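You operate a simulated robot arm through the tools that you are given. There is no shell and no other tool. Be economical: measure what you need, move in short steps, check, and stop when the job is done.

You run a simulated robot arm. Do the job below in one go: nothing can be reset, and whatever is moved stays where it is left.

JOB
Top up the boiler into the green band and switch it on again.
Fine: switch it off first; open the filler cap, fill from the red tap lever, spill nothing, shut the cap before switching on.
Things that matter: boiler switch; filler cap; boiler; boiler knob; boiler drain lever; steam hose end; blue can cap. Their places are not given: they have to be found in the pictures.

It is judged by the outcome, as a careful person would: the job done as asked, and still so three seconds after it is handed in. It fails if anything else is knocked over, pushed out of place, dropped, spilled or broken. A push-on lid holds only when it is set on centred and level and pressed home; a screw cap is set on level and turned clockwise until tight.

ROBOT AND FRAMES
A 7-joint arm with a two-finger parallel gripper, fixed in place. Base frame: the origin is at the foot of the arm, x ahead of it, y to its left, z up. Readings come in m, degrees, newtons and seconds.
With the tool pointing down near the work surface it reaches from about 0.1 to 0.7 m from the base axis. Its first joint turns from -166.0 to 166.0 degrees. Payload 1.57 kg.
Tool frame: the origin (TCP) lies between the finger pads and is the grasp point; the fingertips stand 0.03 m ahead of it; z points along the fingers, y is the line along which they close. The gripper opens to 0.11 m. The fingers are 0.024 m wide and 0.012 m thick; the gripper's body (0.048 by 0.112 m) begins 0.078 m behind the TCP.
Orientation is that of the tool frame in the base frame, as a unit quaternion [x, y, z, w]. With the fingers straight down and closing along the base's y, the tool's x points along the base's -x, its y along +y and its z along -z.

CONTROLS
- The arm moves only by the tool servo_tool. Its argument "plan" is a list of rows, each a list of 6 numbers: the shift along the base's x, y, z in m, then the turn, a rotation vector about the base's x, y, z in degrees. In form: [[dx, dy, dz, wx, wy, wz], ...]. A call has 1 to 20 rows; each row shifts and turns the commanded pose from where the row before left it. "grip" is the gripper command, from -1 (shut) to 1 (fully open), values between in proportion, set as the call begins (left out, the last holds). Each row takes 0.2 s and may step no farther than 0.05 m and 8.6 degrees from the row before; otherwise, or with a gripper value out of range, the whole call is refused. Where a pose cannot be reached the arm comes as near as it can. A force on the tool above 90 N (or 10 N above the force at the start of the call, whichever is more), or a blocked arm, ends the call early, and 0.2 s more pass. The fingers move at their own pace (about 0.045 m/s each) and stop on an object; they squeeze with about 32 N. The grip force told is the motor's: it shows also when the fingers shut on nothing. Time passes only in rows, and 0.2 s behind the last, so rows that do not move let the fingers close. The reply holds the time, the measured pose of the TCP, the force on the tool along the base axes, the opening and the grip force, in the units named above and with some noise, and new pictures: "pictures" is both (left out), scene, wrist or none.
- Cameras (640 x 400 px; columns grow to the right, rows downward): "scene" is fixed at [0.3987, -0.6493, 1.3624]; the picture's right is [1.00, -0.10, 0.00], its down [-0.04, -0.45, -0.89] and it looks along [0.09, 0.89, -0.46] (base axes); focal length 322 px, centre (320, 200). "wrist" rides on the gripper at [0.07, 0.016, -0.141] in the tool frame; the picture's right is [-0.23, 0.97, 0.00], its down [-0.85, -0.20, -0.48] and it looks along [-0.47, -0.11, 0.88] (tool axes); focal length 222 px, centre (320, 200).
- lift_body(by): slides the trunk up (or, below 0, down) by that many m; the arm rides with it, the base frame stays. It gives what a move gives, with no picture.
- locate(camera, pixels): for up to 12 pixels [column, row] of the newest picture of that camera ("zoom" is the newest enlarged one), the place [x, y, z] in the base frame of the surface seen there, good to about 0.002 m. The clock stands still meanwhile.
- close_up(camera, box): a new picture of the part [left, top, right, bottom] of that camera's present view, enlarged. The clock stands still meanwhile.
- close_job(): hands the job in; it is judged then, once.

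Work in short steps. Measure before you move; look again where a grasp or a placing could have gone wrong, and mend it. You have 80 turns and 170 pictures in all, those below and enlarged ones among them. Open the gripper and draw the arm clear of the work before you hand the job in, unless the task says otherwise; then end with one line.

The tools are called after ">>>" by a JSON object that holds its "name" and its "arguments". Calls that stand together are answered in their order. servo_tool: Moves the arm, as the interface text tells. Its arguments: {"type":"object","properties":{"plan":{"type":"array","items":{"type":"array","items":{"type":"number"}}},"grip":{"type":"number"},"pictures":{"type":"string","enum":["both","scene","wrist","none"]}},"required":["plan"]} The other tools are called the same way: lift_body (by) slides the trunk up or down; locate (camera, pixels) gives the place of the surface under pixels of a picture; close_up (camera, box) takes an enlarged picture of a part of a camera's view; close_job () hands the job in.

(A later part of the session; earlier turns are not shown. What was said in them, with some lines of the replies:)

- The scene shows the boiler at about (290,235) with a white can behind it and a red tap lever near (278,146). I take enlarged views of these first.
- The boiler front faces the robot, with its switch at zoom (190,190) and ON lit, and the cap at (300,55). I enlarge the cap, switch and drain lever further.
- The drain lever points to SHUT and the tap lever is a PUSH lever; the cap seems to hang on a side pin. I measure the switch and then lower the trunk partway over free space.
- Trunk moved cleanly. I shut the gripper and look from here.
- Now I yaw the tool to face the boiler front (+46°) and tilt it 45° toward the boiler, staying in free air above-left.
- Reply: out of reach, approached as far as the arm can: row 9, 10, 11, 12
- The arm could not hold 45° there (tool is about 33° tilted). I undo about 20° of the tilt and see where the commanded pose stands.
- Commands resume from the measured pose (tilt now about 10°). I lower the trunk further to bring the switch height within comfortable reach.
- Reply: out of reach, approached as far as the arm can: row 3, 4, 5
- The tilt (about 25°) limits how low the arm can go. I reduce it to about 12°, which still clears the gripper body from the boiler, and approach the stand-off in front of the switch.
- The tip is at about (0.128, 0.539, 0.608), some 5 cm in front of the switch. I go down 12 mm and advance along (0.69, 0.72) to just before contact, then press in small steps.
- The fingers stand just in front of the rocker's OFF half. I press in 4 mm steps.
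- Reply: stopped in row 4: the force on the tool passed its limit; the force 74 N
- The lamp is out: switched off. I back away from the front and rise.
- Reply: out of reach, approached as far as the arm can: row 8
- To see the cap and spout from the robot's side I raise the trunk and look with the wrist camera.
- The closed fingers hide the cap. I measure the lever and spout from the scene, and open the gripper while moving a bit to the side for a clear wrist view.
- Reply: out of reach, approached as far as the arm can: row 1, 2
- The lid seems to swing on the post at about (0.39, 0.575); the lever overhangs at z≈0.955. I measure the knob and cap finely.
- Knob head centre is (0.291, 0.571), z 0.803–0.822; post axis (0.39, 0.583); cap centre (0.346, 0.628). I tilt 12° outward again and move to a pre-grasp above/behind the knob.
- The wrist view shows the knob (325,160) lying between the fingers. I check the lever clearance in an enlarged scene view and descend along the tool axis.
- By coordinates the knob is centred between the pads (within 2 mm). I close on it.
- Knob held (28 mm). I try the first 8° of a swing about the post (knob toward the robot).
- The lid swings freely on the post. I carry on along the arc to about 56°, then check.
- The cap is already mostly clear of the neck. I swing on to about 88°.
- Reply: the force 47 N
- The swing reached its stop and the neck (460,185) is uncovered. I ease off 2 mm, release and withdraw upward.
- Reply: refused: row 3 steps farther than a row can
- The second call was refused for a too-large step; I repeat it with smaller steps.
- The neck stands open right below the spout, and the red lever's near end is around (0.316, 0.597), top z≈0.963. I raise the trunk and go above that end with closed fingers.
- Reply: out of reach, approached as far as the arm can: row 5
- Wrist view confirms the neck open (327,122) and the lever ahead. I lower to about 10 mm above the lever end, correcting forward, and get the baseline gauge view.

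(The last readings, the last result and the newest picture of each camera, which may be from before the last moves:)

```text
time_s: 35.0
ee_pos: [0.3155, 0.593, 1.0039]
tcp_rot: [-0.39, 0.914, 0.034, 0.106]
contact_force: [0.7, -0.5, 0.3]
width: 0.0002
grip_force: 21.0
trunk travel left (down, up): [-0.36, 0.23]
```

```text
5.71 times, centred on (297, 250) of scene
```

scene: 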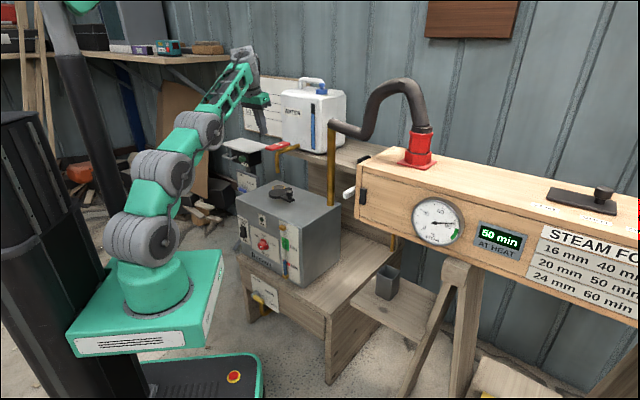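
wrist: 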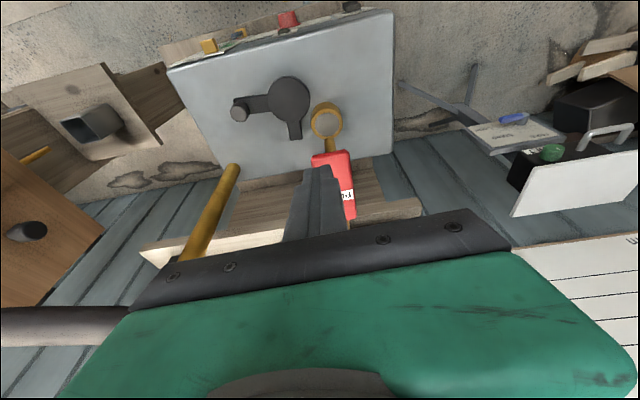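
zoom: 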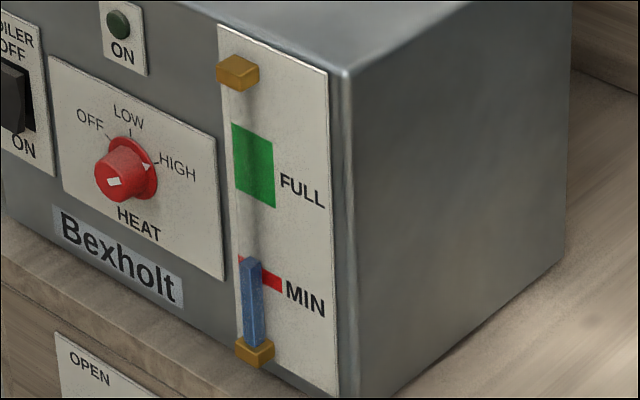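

The finger tip looks close to the lever's back edge in the picture, so I enlarge to see whether it stands above it.

>>> {"name": "close_up", "arguments": {"camera": "scene", "box": [258, 132, 290, 152]}}

>>> {"name": "locate", "arguments": {"camera": "zoom", "pixels": [[200, 240], [280, 240], [220, 200], [160, 200], [130, 250], [240, 300], [420, 180], [190, 285]]}}

>>> {"name": "servo_tool", "arguments": {"plan": [[0, 0, 0, 0, 0, 0]], "pictures": "wrist"}}

```text
16.00 times, centred on (274, 142) of scene
```

zoom: 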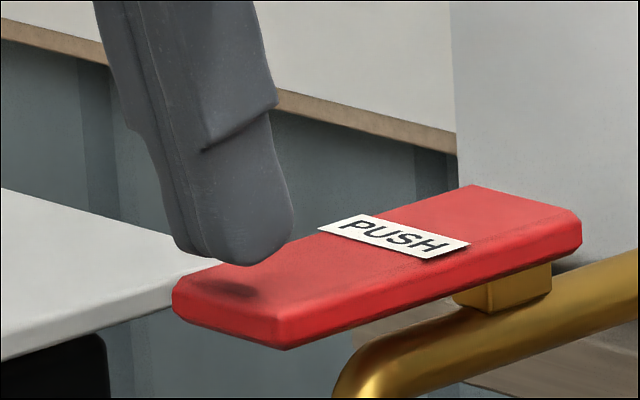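

```text
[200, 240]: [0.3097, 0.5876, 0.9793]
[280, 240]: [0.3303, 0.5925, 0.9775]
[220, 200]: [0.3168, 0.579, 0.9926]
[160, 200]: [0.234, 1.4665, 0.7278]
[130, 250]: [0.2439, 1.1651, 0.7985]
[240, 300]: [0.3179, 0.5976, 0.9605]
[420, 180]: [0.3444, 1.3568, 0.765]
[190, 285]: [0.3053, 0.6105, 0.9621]
```

```text
time_s: 35.4
ee_pos: [0.3162, 0.5919, 1.0043]
tcp_rot: [-0.39, 0.914, 0.034, 0.107]
contact_force: [0.2, -0.2, 0.0]
width: 0.0001
grip_force: 21.5
trunk travel left (down, up): [-0.36, 0.23]
```

wrist: 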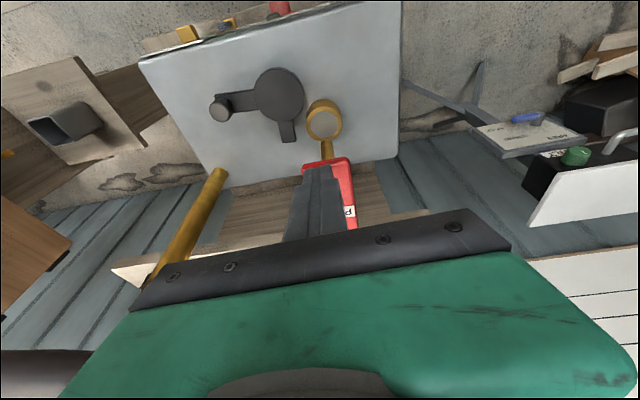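

The finger stands above the lever with its shadow on the top. I press down gently and watch the gauge.

>>> {"name": "servo_tool", "arguments": {"plan": [[0, 0, -0.006, 0, 0, 0], [0, 0, -0.005, 0, 0, 0], [0, 0, -0.004, 0, 0, 0], [0, 0, -0.003, 0, 0, 0]], "pictures": "none"}}

>>> {"name": "close_up", "arguments": {"camera": "scene", "box": [235, 125, 331, 205]}}

>>> {"name": "close_up", "arguments": {"camera": "scene", "box": [265, 215, 329, 285]}}

```text
time_s: 36.4
ee_pos: [0.3148, 0.5907, 0.9873]
tcp_rot: [-0.39, 0.914, 0.035, 0.106]
contact_force: [-0.1, -1.2, 0.5]
width: 0.0
grip_force: 21.5
trunk travel left (down, up): [-0.36, 0.23]
```

```text
5.00 times, centred on (283, 165) of scene
```

zoom: 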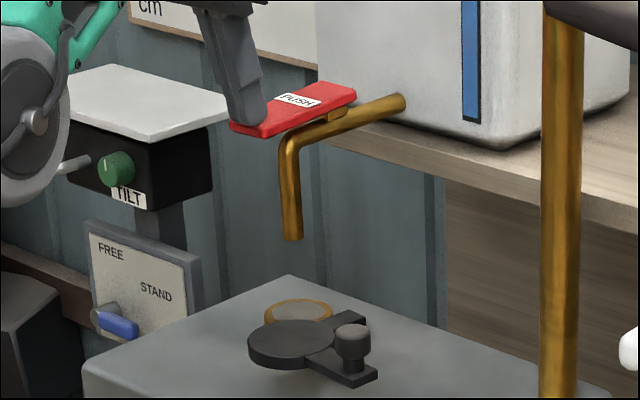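

```text
5.71 times, centred on (297, 250) of scene
```

zoom: 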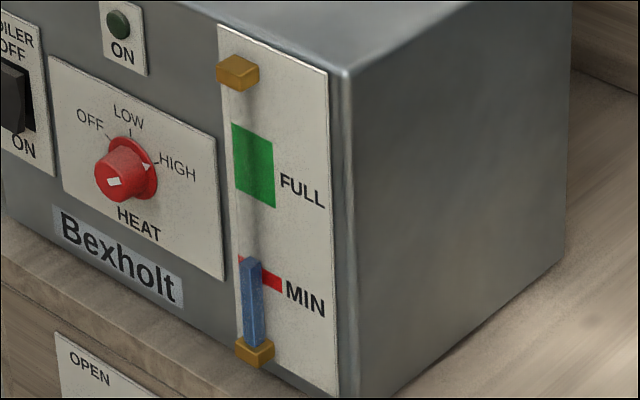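

Just at contact, no flow yet and the gauge is unchanged. I press 8 mm further.

>>> {"name": "servo_tool", "arguments": {"plan": [[0, 0, -0.004, 0, 0, 0], [0, 0, -0.004, 0, 0, 0]], "pictures": "none"}}

>>> {"name": "close_up", "arguments": {"camera": "scene", "box": [235, 125, 331, 205]}}

>>> {"name": "close_up", "arguments": {"camera": "scene", "box": [265, 215, 329, 285]}}

```text
time_s: 37.0
ee_pos: [0.3152, 0.5924, 0.9791]
tcp_rot: [-0.39, 0.914, 0.035, 0.107]
contact_force: [-1.0, -0.2, 1.3]
width: 0.0002
grip_force: 21.1
trunk travel left (down, up): [-0.36, 0.23]
```

```text
5.00 times, centred on (283, 165) of scene
```

zoom: 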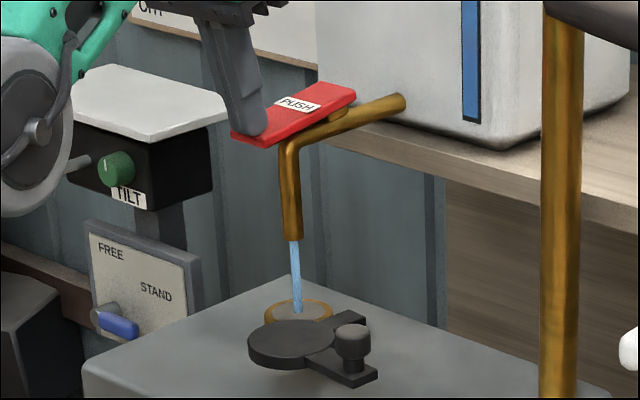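

```text
5.71 times, centred on (297, 250) of scene
```

zoom: 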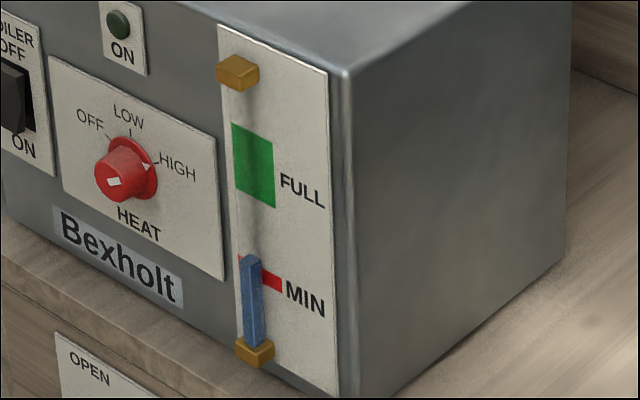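

Water runs into the neck. I hold for a second and check the gauge.

>>> {"name": "servo_tool", "arguments": {"plan": [[0, 0, 0, 0, 0, 0], [0, 0, 0, 0, 0, 0], [0, 0, 0, 0, 0, 0], [0, 0, 0, 0, 0, 0], [0, 0, 0, 0, 0, 0]], "pictures": "none"}}

>>> {"name": "close_up", "arguments": {"camera": "scene", "box": [235, 125, 329, 285]}}

```text
time_s: 38.2
ee_pos: [0.3163, 0.5917, 0.9788]
tcp_rot: [-0.39, 0.914, 0.034, 0.107]
contact_force: [-0.6, 0.0, 0.9]
width: 0.0
grip_force: 21.3
trunk travel left (down, up): [-0.36, 0.23]
```

```text
2.50 times, centred on (282, 205) of scene
```

zoom: 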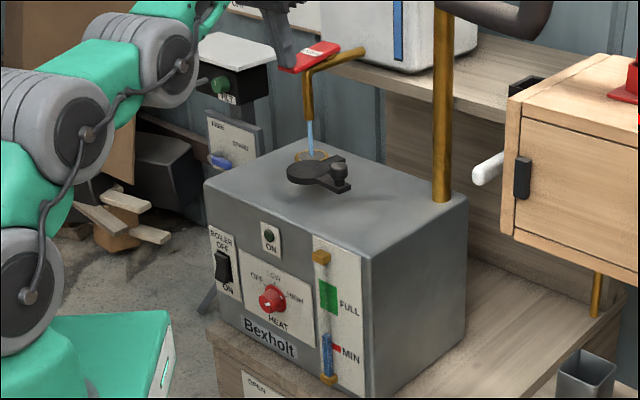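

I take the closer gauge view to measure the fill rate.

>>> {"name": "close_up", "arguments": {"camera": "scene", "box": [265, 215, 329, 285]}}

```text
5.71 times, centred on (297, 250) of scene
```

zoom: 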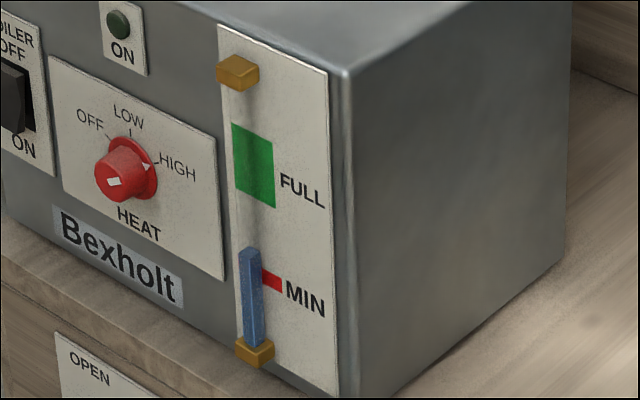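

The level rose about 9 px in 1.2 s; the band's middle is about 80 px higher. I hold about 7 s in two calls, then look.

>>> {"name": "servo_tool", "arguments": {"plan": [[0, 0, 0, 0, 0, 0], [0, 0, 0, 0, 0, 0], [0, 0, 0, 0, 0, 0], [0, 0, 0, 0, 0, 0], [0, 0, 0, 0, 0, 0], [0, 0, 0, 0, 0, 0], [0, 0, 0, 0, 0, 0], [0, 0, 0, 0, 0, 0], [0, 0, 0, 0, 0, 0], [0, 0, 0, 0, 0, 0], [0, 0, 0, 0, 0, 0], [0, 0, 0, 0, 0, 0], [0, 0, 0, 0, 0, 0], [0, 0, 0, 0, 0, 0], [0, 0, 0, 0, 0, 0]], "pictures": "none"}}

>>> {"name": "close_up", "arguments": {"camera": "scene", "box": [265, 215, 329, 285]}}

```text
time_s: 41.4
ee_pos: [0.3159, 0.5925, 0.9791]
tcp_rot: [-0.391, 0.914, 0.036, 0.105]
contact_force: [0.4, 0.3, 1.2]
width: 0.0001
grip_force: 21.2
trunk travel left (down, up): [-0.36, 0.23]
```

```text
5.71 times, centred on (297, 250) of scene
```

zoom: 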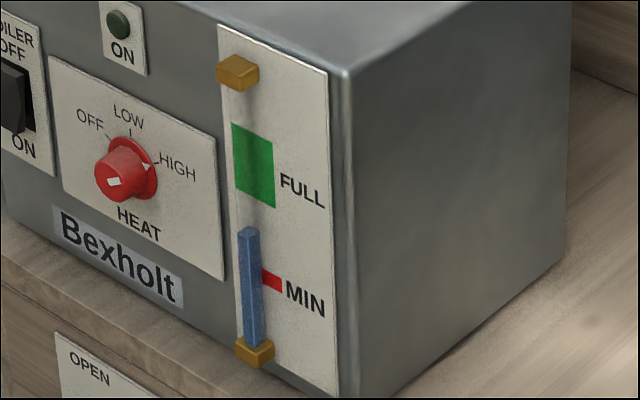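

Rate is about 6.3 px/s with some 58 px still to go. I hold another 7.2 s, then check.

>>> {"name": "servo_tool", "arguments": {"plan": [[0, 0, 0, 0, 0, 0], [0, 0, 0, 0, 0, 0], [0, 0, 0, 0, 0, 0], [0, 0, 0, 0, 0, 0], [0, 0, 0, 0, 0, 0], [0, 0, 0, 0, 0, 0], [0, 0, 0, 0, 0, 0], [0, 0, 0, 0, 0, 0], [0, 0, 0, 0, 0, 0], [0, 0, 0, 0, 0, 0], [0, 0, 0, 0, 0, 0], [0, 0, 0, 0, 0, 0], [0, 0, 0, 0, 0, 0], [0, 0, 0, 0, 0, 0], [0, 0, 0, 0, 0, 0], [0, 0, 0, 0, 0, 0], [0, 0, 0, 0, 0, 0], [0, 0, 0, 0, 0, 0], [0, 0, 0, 0, 0, 0], [0, 0, 0, 0, 0, 0]], "pictures": "none"}}

>>> {"name": "servo_tool", "arguments": {"plan": [[0, 0, 0, 0, 0, 0], [0, 0, 0, 0, 0, 0], [0, 0, 0, 0, 0, 0], [0, 0, 0, 0, 0, 0], [0, 0, 0, 0, 0, 0], [0, 0, 0, 0, 0, 0], [0, 0, 0, 0, 0, 0], [0, 0, 0, 0, 0, 0], [0, 0, 0, 0, 0, 0], [0, 0, 0, 0, 0, 0], [0, 0, 0, 0, 0, 0], [0, 0, 0, 0, 0, 0], [0, 0, 0, 0, 0, 0]], "pictures": "none"}}

>>> {"name": "close_up", "arguments": {"camera": "scene", "box": [265, 215, 329, 285]}}

```text
time_s: 45.6
ee_pos: [0.3158, 0.592, 0.9788]
tcp_rot: [-0.39, 0.914, 0.034, 0.107]
contact_force: [0.0, 0.5, 0.3]
width: 0.0003
grip_force: 21.2
trunk travel left (down, up): [-0.36, 0.23]
```

```text
time_s: 48.4
ee_pos: [0.3164, 0.5923, 0.9786]
tcp_rot: [-0.39, 0.914, 0.034, 0.107]
contact_force: [0.5, -0.5, 1.3]
width: 0.0003
grip_force: 21.3
trunk travel left (down, up): [-0.36, 0.23]
```

```text
5.71 times, centred on (297, 250) of scene
```

zoom: 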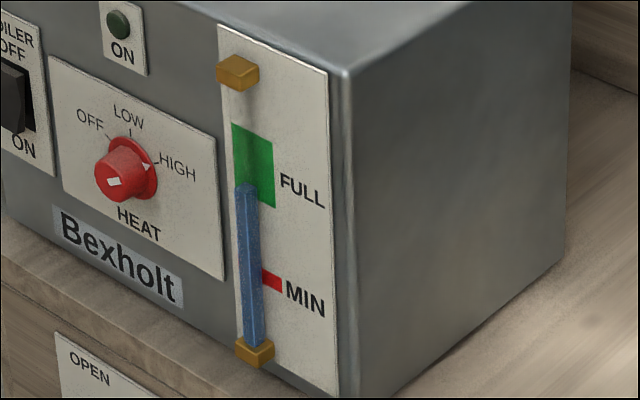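

Level is at row 185, inside the band's lower part; about 2.4 s more puts it mid-band. I hold 1.8 s and then lift off the lever.

>>> {"name": "servo_tool", "arguments": {"plan": [[0, 0, 0, 0, 0, 0], [0, 0, 0, 0, 0, 0], [0, 0, 0, 0, 0, 0], [0, 0, 0, 0, 0, 0], [0, 0, 0, 0, 0, 0], [0, 0, 0, 0, 0, 0], [0, 0, 0, 0, 0, 0], [0, 0, 0, 0, 0, 0], [0, 0, 0, 0, 0, 0], [0, 0, 0.015, 0, 0, 0], [0, 0, 0.02, 0, 0, 0], [0, 0, 0.02, 0, 0, 0]], "pictures": "none"}}

>>> {"name": "close_up", "arguments": {"camera": "scene", "box": [265, 215, 329, 285]}}

>>> {"name": "close_up", "arguments": {"camera": "scene", "box": [235, 125, 331, 205]}}

```text
time_s: 51.0
ee_pos: [0.3165, 0.5933, 1.0334]
tcp_rot: [-0.39, 0.914, 0.035, 0.105]
contact_force: [0.4, -0.1, -0.3]
width: 0.0001
grip_force: 21.3
trunk travel left (down, up): [-0.36, 0.23]
```

```text
5.71 times, centred on (297, 250) of scene
```

zoom: 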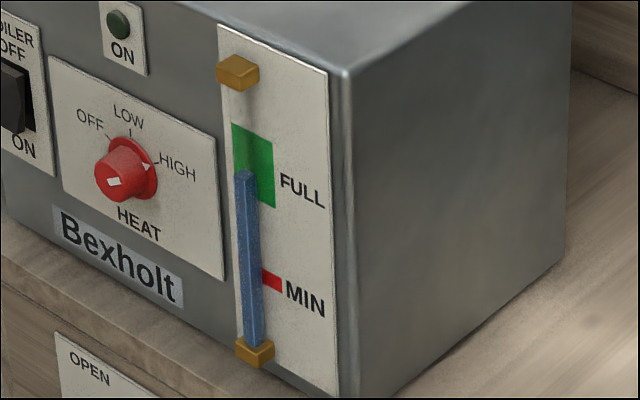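

```text
5.00 times, centred on (283, 165) of scene
```

zoom: 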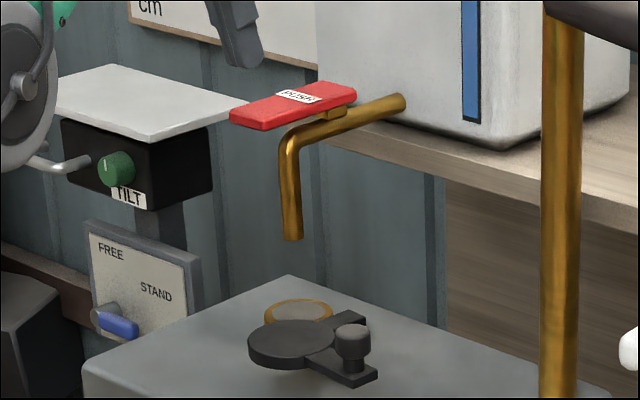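

Flow has stopped and the level sits mid-band. I verify the heights by locating, and withdraw toward the knob's pre-pose.

>>> {"name": "close_up", "arguments": {"camera": "scene", "box": [265, 215, 329, 285]}}

>>> {"name": "locate", "arguments": {"camera": "zoom", "pixels": [[243, 175], [246, 180], [260, 138], [265, 202], [236, 127]]}}

>>> {"name": "servo_tool", "arguments": {"plan": [[-0.004, -0.03, 0.025, 0, 0, 0], [-0.006, -0.038, 0.025, 0, 0, 0], [-0.007, -0.038, 0.02, 0, 0, 0], [-0.007, -0.038, 0.02, 0, 0, 0], [-0.007, -0.035, 0.02, 0, 0, 0], [-0.007, -0.034, 0.01, 0, 0, 0]], "pictures": "none", "grip": 0.1}}

>>> {"name": "lift_body", "arguments": {"by": -0.17}}

```text
5.71 times, centred on (297, 250) of scene
```

zoom: 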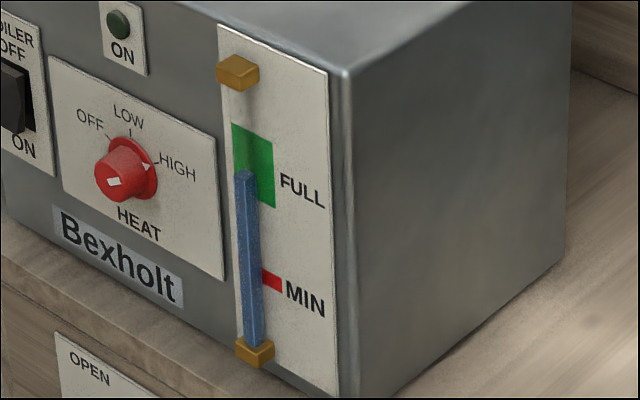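

```text
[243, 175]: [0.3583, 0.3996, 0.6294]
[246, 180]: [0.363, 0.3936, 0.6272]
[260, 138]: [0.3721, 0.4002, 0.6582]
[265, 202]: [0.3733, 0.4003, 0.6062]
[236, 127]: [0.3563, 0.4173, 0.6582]
```

```text
time_s: 52.4
ee_pos: [0.2788, 0.38, 1.154]
tcp_rot: [-0.39, 0.914, 0.035, 0.106]
contact_force: [0.2, -0.6, 1.0]
width: 0.0607
grip_force: 0.2
trunk travel left (down, up): [-0.36, 0.23]
```

```text
time_s: 54.3
ee_pos: [0.2773, 0.3812, 0.9822]
tcp_rot: [-0.39, 0.914, 0.034, 0.106]
contact_force: [-0.8, -0.2, 1.2]
width: 0.0604
grip_force: 0.0
trunk travel left (down, up): [-0.19, 0.4]
```

Level z≈0.630 lies in the band 0.605–0.660. Now I go above the knob in its open position.

>>> {"name": "servo_tool", "arguments": {"plan": [[0.021, 0.018, -0.018, 0, 0, 0], [0.021, 0.018, -0.018, 0, 0, 0], [0.021, 0.018, -0.018, 0, 0, 0], [0.021, 0.018, -0.018, 0, 0, 0], [0.02, 0.019, -0.016, 0, 0, 0], [0, 0, 0, 0, 0, 0]], "pictures": "wrist"}}

>>> {"name": "close_up", "arguments": {"camera": "scene", "box": [255, 155, 319, 195]}}

```text
time_s: 55.7
ee_pos: [0.3809, 0.472, 0.8934]
tcp_rot: [-0.39, 0.914, 0.035, 0.106]
contact_force: [1.0, 0.9, 0.8]
width: 0.0602
grip_force: 0.1
trunk travel left (down, up): [-0.19, 0.4]
```

wrist: 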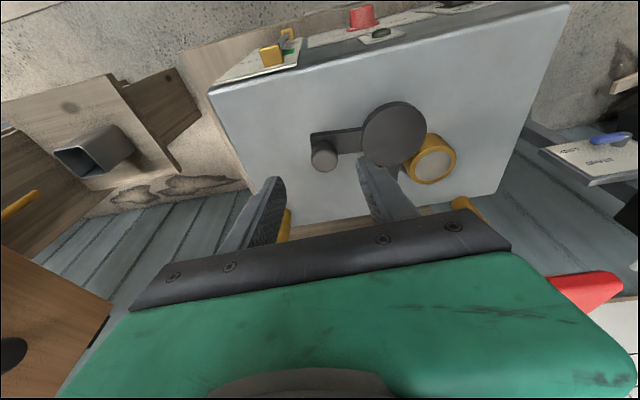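

```text
10.00 times, centred on (287, 175) of scene
```

zoom: 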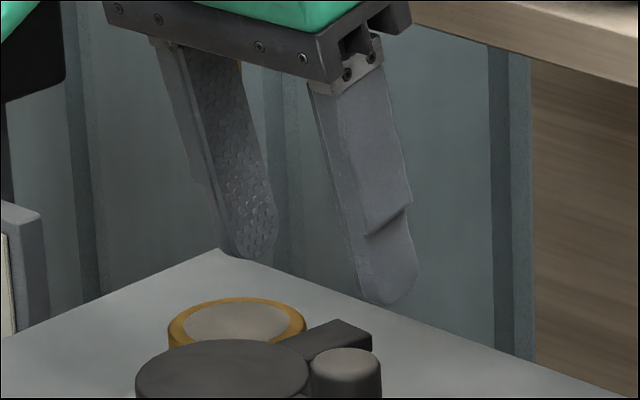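

The knob (323,155) sits between the fingers as before. I retrace down and close on it.

>>> {"name": "servo_tool", "arguments": {"plan": [[0.004, 0.0035, -0.023, 0, 0, 0], [0.004, 0.0035, -0.023, 0, 0, 0], [0.003, 0.0035, -0.021, 0, 0, 0], [0, 0, 0, 0, 0, 0]], "pictures": "none"}}

>>> {"name": "servo_tool", "arguments": {"plan": [[0, 0, 0, 0, 0, 0], [0, 0, 0, 0, 0, 0], [0, 0, 0, 0, 0, 0], [0, 0, 0, 0, 0, 0]], "grip": -1, "pictures": "wrist"}}

```text
time_s: 56.7
ee_pos: [0.394, 0.4811, 0.8265]
tcp_rot: [-0.39, 0.914, 0.034, 0.106]
contact_force: [0.7, -0.1, 0.1]
width: 0.0607
grip_force: 0.1
trunk travel left (down, up): [-0.19, 0.4]
```

```text
time_s: 57.7
ee_pos: [0.3912, 0.4847, 0.8273]
tcp_rot: [-0.393, 0.913, 0.036, 0.107]
contact_force: [-27.1, 23.1, -1.4]
width: 0.0274
grip_force: 32.3
trunk travel left (down, up): [-0.19, 0.4]
```

wrist: 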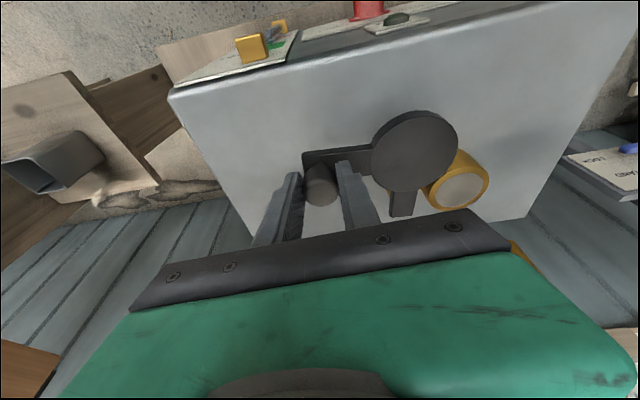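

Knob held again. I swing back along the same arc to about 21°.

>>> {"name": "servo_tool", "arguments": {"plan": [[-0.0139, 0.0005, 0, 0, 0, 0], [-0.0137, 0.0024, 0, 0, 0, 0], [-0.0132, 0.0043, 0, 0, 0, 0], [-0.0125, 0.0061, 0, 0, 0, 0], [-0.0115, 0.0078, 0, 0, 0, 0], [-0.0103, 0.0094, 0, 0, 0, 0], [-0.009, 0.0106, 0, 0, 0, 0], [-0.0073, 0.0118, 0, 0, 0, 0], [0, 0, 0, 0, 0, 0]], "pictures": "wrist"}}

```text
time_s: 59.7
ee_pos: [0.3011, 0.5375, 0.8275]
tcp_rot: [-0.392, 0.913, 0.036, 0.106]
contact_force: [2.4, 2.1, -4.6]
width: 0.027
grip_force: 37.4
trunk travel left (down, up): [-0.19, 0.4]
```

wrist: 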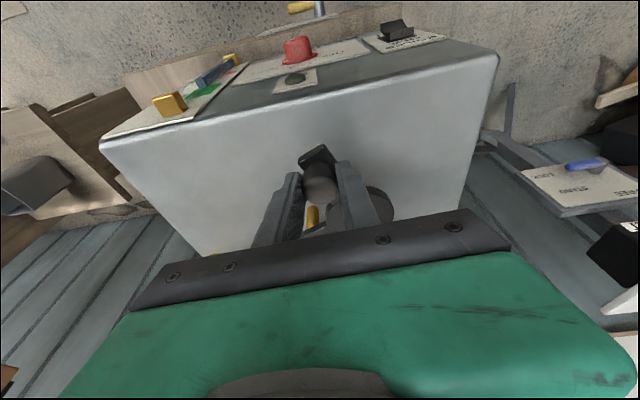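

About 34 mm of arc remains; I close the last part gently and watch the force.

>>> {"name": "servo_tool", "arguments": {"plan": [[-0.0056, 0.0128, 0, 0, 0, 0], [-0.0039, 0.0133, 0, 0, 0, 0], [-0.0012, 0.008, 0, 0, 0, 0], [-0.0002, 0.002, 0, 0, 0, 0], [0, 0, 0, 0, 0, 0]], "pictures": "wrist"}}

>>> {"name": "close_up", "arguments": {"camera": "scene", "box": [255, 160, 319, 200]}}

```text
time_s: 60.9
ee_pos: [0.2902, 0.5725, 0.8289]
tcp_rot: [-0.39, 0.914, 0.035, 0.106]
contact_force: [5.3, -1.0, 1.0]
width: 0.0277
grip_force: 38.1
trunk travel left (down, up): [-0.19, 0.4]
```

wrist: 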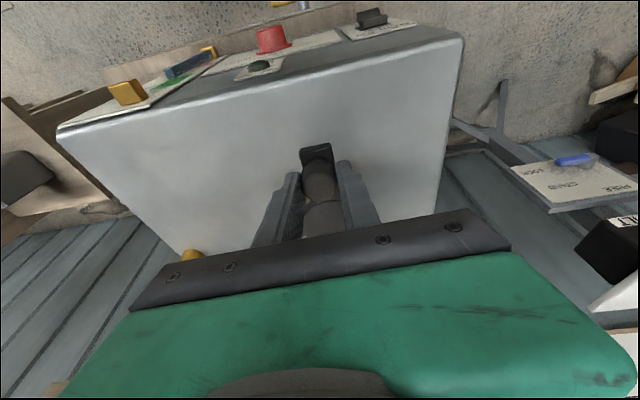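

```text
10.00 times, centred on (287, 180) of scene
```

zoom: 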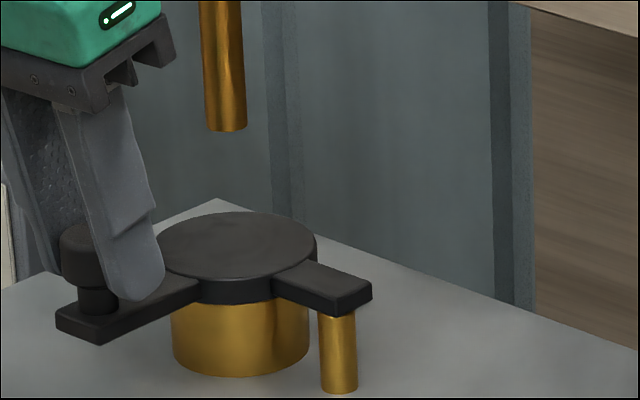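

The cap lies over the neck. I nudge 3 mm further to feel for the closed stop.

>>> {"name": "servo_tool", "arguments": {"plan": [[0, 0.0015, 0, 0, 0, 0], [0, 0.0015, 0, 0, 0, 0], [0, 0, 0, 0, 0, 0]], "pictures": "none"}}

```text
time_s: 61.7
ee_pos: [0.2907, 0.5741, 0.8285]
tcp_rot: [-0.39, 0.914, 0.035, 0.107]
contact_force: [-1.0, -8.5, 1.9]
width: 0.0274
grip_force: 37.8
trunk travel left (down, up): [-0.19, 0.4]
```

A reaction of 8.5 N shows the stop. I release and withdraw up and back.

>>> {"name": "servo_tool", "arguments": {"plan": [[0, 0, 0, 0, 0, 0], [0, 0, 0, 0, 0, 0], [-0.0045, -0.0045, 0.03, 0, 0, 0], [-0.0045, -0.0045, 0.03, 0, 0, 0], [-0.025, -0.025, 0.02, 0, 0, 0], [-0.025, -0.025, 0.02, 0, 0, 0], [-0.025, -0.025, 0, 0, 0, 0], [-0.025, -0.025, 0, 0, 0, 0], [-0.025, -0.025, 0, 0, 0, 0], [0, 0, 0, 0, 0, 0]], "grip": 0.1}}

>>> {"name": "close_up", "arguments": {"camera": "scene", "box": [255, 170, 305, 202]}}

>>> {"name": "locate", "arguments": {"camera": "zoom", "pixels": [[300, 142], [300, 218], [200, 185], [400, 185], [125, 165], [300, 300]]}}

```text
time_s: 63.9
ee_pos: [0.1556, 0.4412, 0.9264]
tcp_rot: [-0.39, 0.914, 0.034, 0.106]
contact_force: [-0.4, -0.1, -0.1]
width: 0.0604
grip_force: 0.1
trunk travel left (down, up): [-0.19, 0.4]
```

scene: 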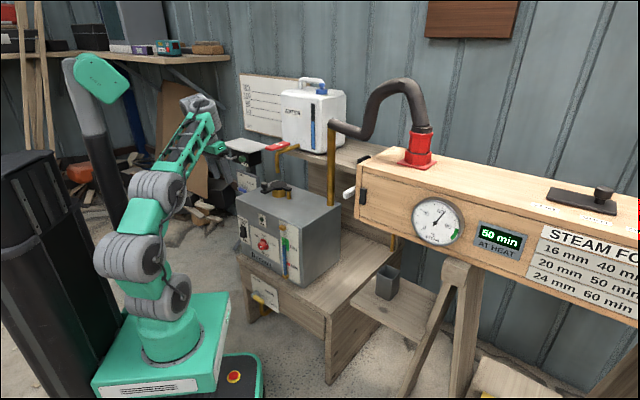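
wrist: 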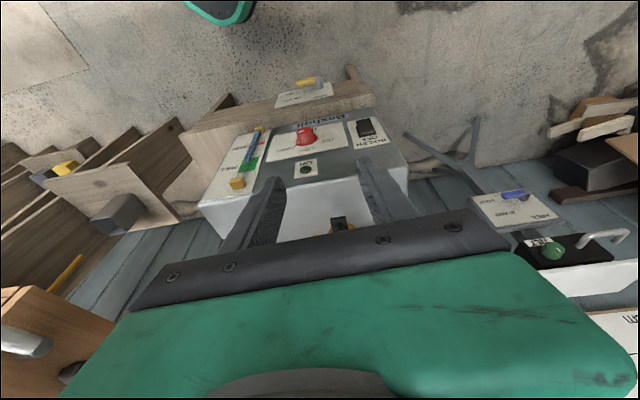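

```text
12.50 times, centred on (280, 186) of scene
```

zoom: 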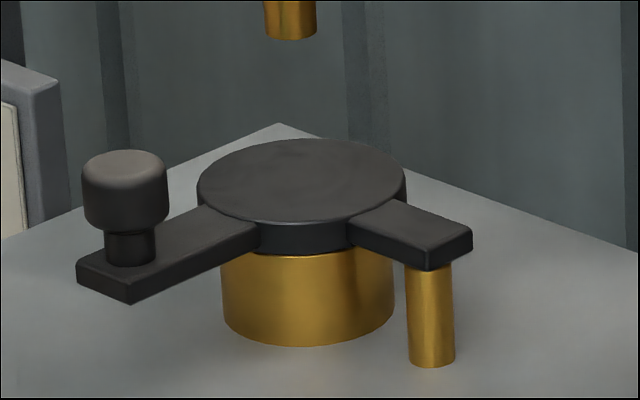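

```text
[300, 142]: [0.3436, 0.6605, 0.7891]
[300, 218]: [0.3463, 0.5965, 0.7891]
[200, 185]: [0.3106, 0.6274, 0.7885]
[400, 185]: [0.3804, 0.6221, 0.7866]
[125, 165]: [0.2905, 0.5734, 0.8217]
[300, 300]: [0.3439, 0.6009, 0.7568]
```

The cap is exactly back in its original closed position. Now I close the fingers, lower the trunk and return to the stand-off in front of the switch, lower than before.

>>> {"name": "lift_body", "arguments": {"by": -0.17}}

>>> {"name": "servo_tool", "arguments": {"plan": [[-0.012, 0.012, 0, 2, -1.9, 0], [-0.012, 0.012, 0, 2, -1.9, 0], [-0.012, 0.012, -0.02, 0, 0, 0], [-0.012, 0.012, -0.03, 0, 0, 0], [-0.006, 0.03, -0.03, 0, 0, 0], [0.015, 0.012, -0.03, 0, 0, 0], [0, 0, -0.02, 0, 0, 0], [0, 0, 0, 0, 0, 0]], "grip": -1}}

```text
time_s: 65.8
ee_pos: [0.1568, 0.4405, 0.756]
tcp_rot: [-0.39, 0.914, 0.036, 0.106]
contact_force: [0.1, 0.8, -0.8]
width: 0.0606
grip_force: 0.0
trunk travel left (down, up): [-0.02, 0.57]
```

```text
time_s: 67.6
ee_pos: [0.1116, 0.5407, 0.6581]
tcp_rot: [-0.388, 0.909, 0.049, 0.146]
contact_force: [-0.1, 0.3, 0.3]
width: 0.0
grip_force: 21.6
out of reach, approached as far as the arm can: row 6, 7
trunk travel left (down, up): [-0.02, 0.57]
```

scene: 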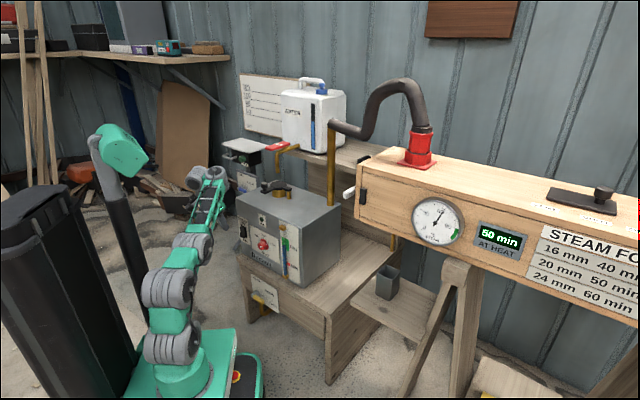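
wrist: 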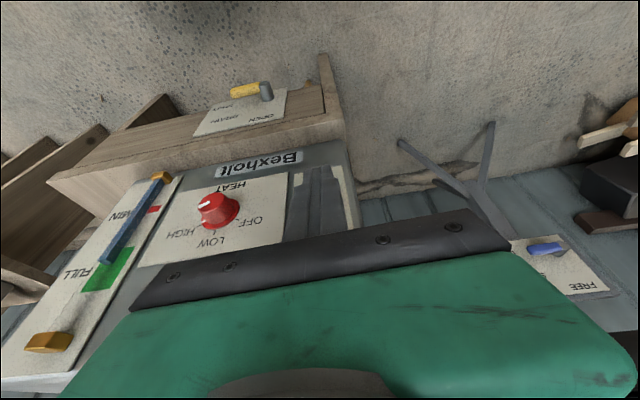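

The arm again trades tilt against height (17° gives z 0.658). I use the last 2 cm of trunk, cut the tilt to about 10°, correct 15 mm to the right and go down.

>>> {"name": "lift_body", "arguments": {"by": -0.02}}

>>> {"name": "servo_tool", "arguments": {"plan": [[0.005, -0.005, 0, -5, 4.8, 0], [0.006, -0.005, -0.02, 0, 0, 0], [0, 0, -0.02, 0, 0, 0], [0, 0, -0.016, 0, 0, 0], [0, 0, 0, 0, 0, 0]]}}

>>> {"name": "close_up", "arguments": {"camera": "scene", "box": [214, 204, 284, 252]}}

```text
time_s: 68.3
ee_pos: [0.1127, 0.5396, 0.6388]
tcp_rot: [-0.387, 0.909, 0.05, 0.147]
contact_force: [-0.4, 0.3, 0.0]
width: 0.0
grip_force: 21.8
trunk travel left (down, up): [0.0, 0.59]
```

```text
time_s: 69.5
ee_pos: [0.1233, 0.53, 0.5826]
tcp_rot: [-0.391, 0.915, 0.024, 0.091]
contact_force: [-0.1, -0.6, -0.3]
width: 0.0002
grip_force: 20.5
trunk travel left (down, up): [0.0, 0.59]
```

scene: 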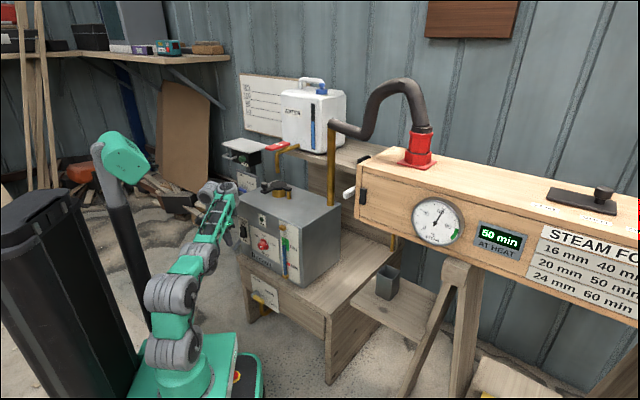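
wrist: 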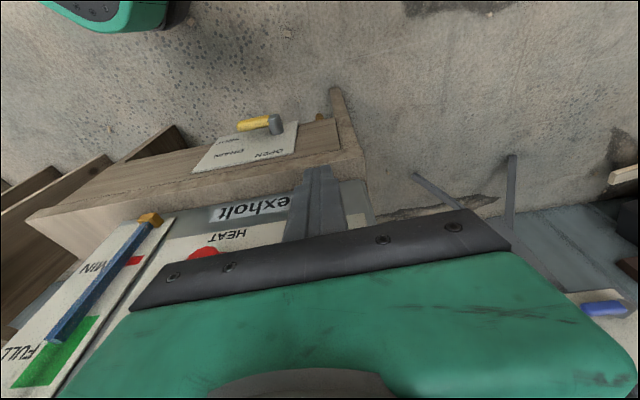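

```text
8.33 times, centred on (249, 228) of scene
```

zoom: 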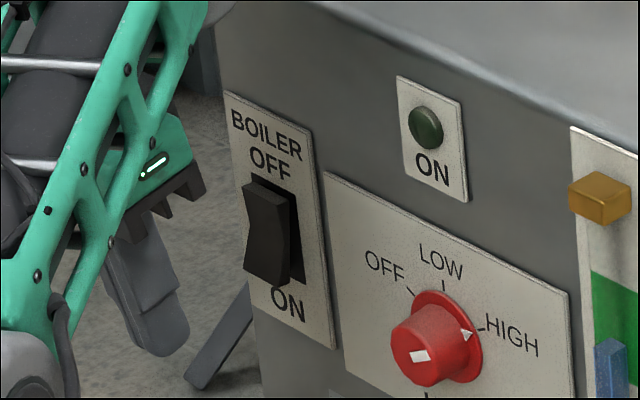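

Tip is at about (0.128, 0.533, 0.553). I locate the rocker's ON half, which now sticks out.

>>> {"name": "locate", "arguments": {"camera": "zoom", "pixels": [[265, 275], [265, 260], [270, 230], [265, 190], [250, 270], [283, 280], [160, 335]]}}

```text
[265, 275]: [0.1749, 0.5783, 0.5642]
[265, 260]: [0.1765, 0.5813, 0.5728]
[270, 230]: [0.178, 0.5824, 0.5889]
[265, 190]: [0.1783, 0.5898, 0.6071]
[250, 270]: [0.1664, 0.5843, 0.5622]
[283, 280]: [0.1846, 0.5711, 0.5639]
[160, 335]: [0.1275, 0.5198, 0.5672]
```

The ON half's edge is at z≈0.562, n≈0.537 along the push direction. I raise 9 mm, advance 48 mm, then press in small steps.

>>> {"name": "servo_tool", "arguments": {"plan": [[0.002, -0.002, 0.009, 0, 0, 0], [0.0166, 0.0173, 0, 0, 0, 0], [0.0166, 0.0173, 0, 0, 0, 0], [0.0035, 0.0036, 0, 0, 0, 0], [0.0035, 0.0036, 0, 0, 0, 0], [0.0035, 0.0036, 0, 0, 0, 0], [0.0035, 0.0036, 0, 0, 0, 0]], "pictures": "none"}}

>>> {"name": "close_up", "arguments": {"camera": "scene", "box": [214, 204, 284, 252]}}

```text
time_s: 71.0
ee_pos: [0.1654, 0.5716, 0.5883]
tcp_rot: [-0.397, 0.913, 0.021, 0.091]
contact_force: [-41.8, -52.6, 10.8]
width: 0.0
grip_force: 21.0
trunk travel left (down, up): [0.0, 0.59]
stopped in row 7: the force on the tool passed its limit (the readings are from after the stop); the commanded pose is now the measured one
```

```text
8.33 times, centred on (249, 228) of scene
```

zoom: 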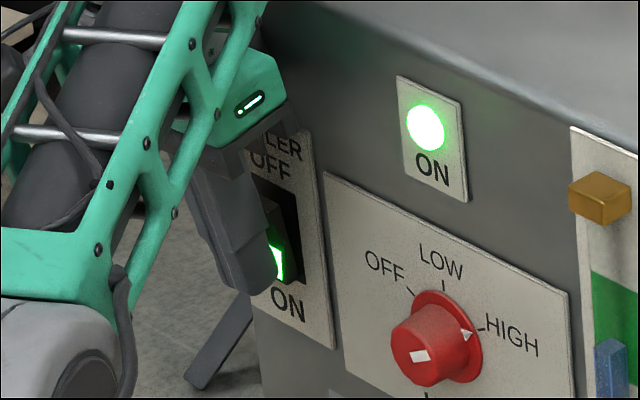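

The lamp is lit: the boiler is on. I back straight away from the switch and draw the arm clear, opening the gripper.

>>> {"name": "servo_tool", "arguments": {"plan": [[-0.014, -0.0145, 0, 0, 0, 0], [-0.02, -0.0205, 0, 0, 0, 0], [-0.025, -0.026, 0.01, 0, 0, 0], [-0.02, -0.02, 0.03, 0, 0, 0], [-0.01, -0.01, 0.04, 0, 0, 0], [0, 0, 0.04, 0, 0, 0], [0, 0, 0.04, 0, 0, 0], [0, 0, 0, 0, 0, 0]], "pictures": "none"}}

>>> {"name": "servo_tool", "arguments": {"plan": [[0, 0, 0, 0, 0, 0], [0, 0, 0, 0, 0, 0], [0, 0, 0, 0, 0, 0], [0, 0, 0, 0, 0, 0], [0, 0, 0, 0, 0, 0], [0, 0, 0, 0, 0, 0]], "grip": 1}}

>>> {"name": "close_up", "arguments": {"camera": "scene", "box": [220, 165, 350, 300]}}

```text
time_s: 72.8
ee_pos: [0.0802, 0.4826, 0.7482]
tcp_rot: [-0.395, 0.914, 0.021, 0.09]
contact_force: [-0.1, -0.9, 0.9]
width: 0.0
grip_force: 21.4
trunk travel left (down, up): [0.0, 0.59]
```

```text
time_s: 74.2
ee_pos: [0.0797, 0.4833, 0.7482]
tcp_rot: [-0.394, 0.915, 0.021, 0.09]
contact_force: [0.2, 0.3, 0.2]
width: 0.1102
grip_force: 0.1
trunk travel left (down, up): [0.0, 0.59]
```

scene: 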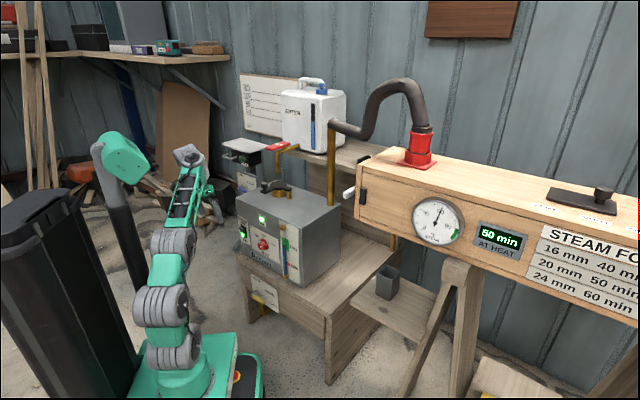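
wrist: 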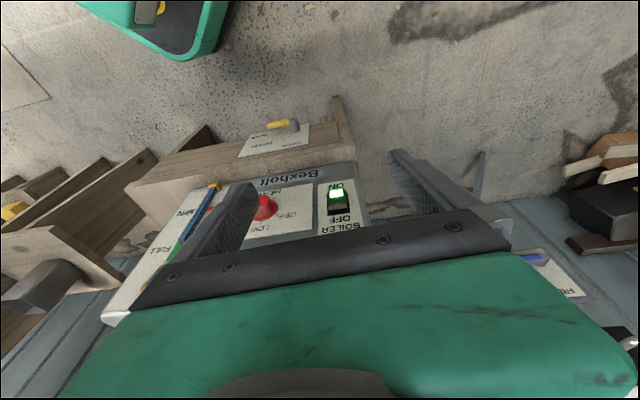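

```text
2.96 times, centred on (285, 232) of scene
```

zoom: 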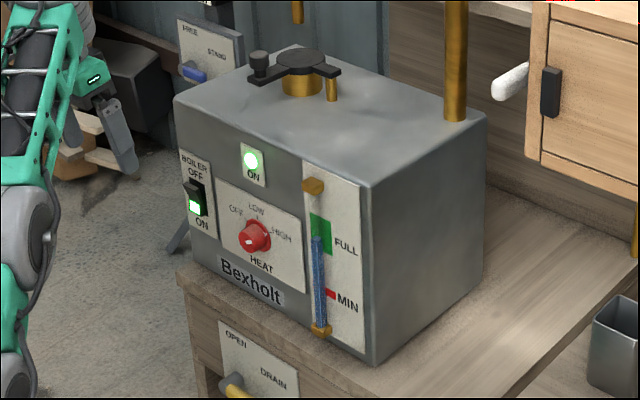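

The switch and lamp are on, the cap is shut, the level is in the green band, nothing is spilled and the arm is clear. I hand in.

>>> {"name": "close_job", "arguments": {}}

```text
The job is handed in.
```

The boiler is topped up into the green band, its cap is shut, and it is switched on again; I saw no spill and nothing else out of place.
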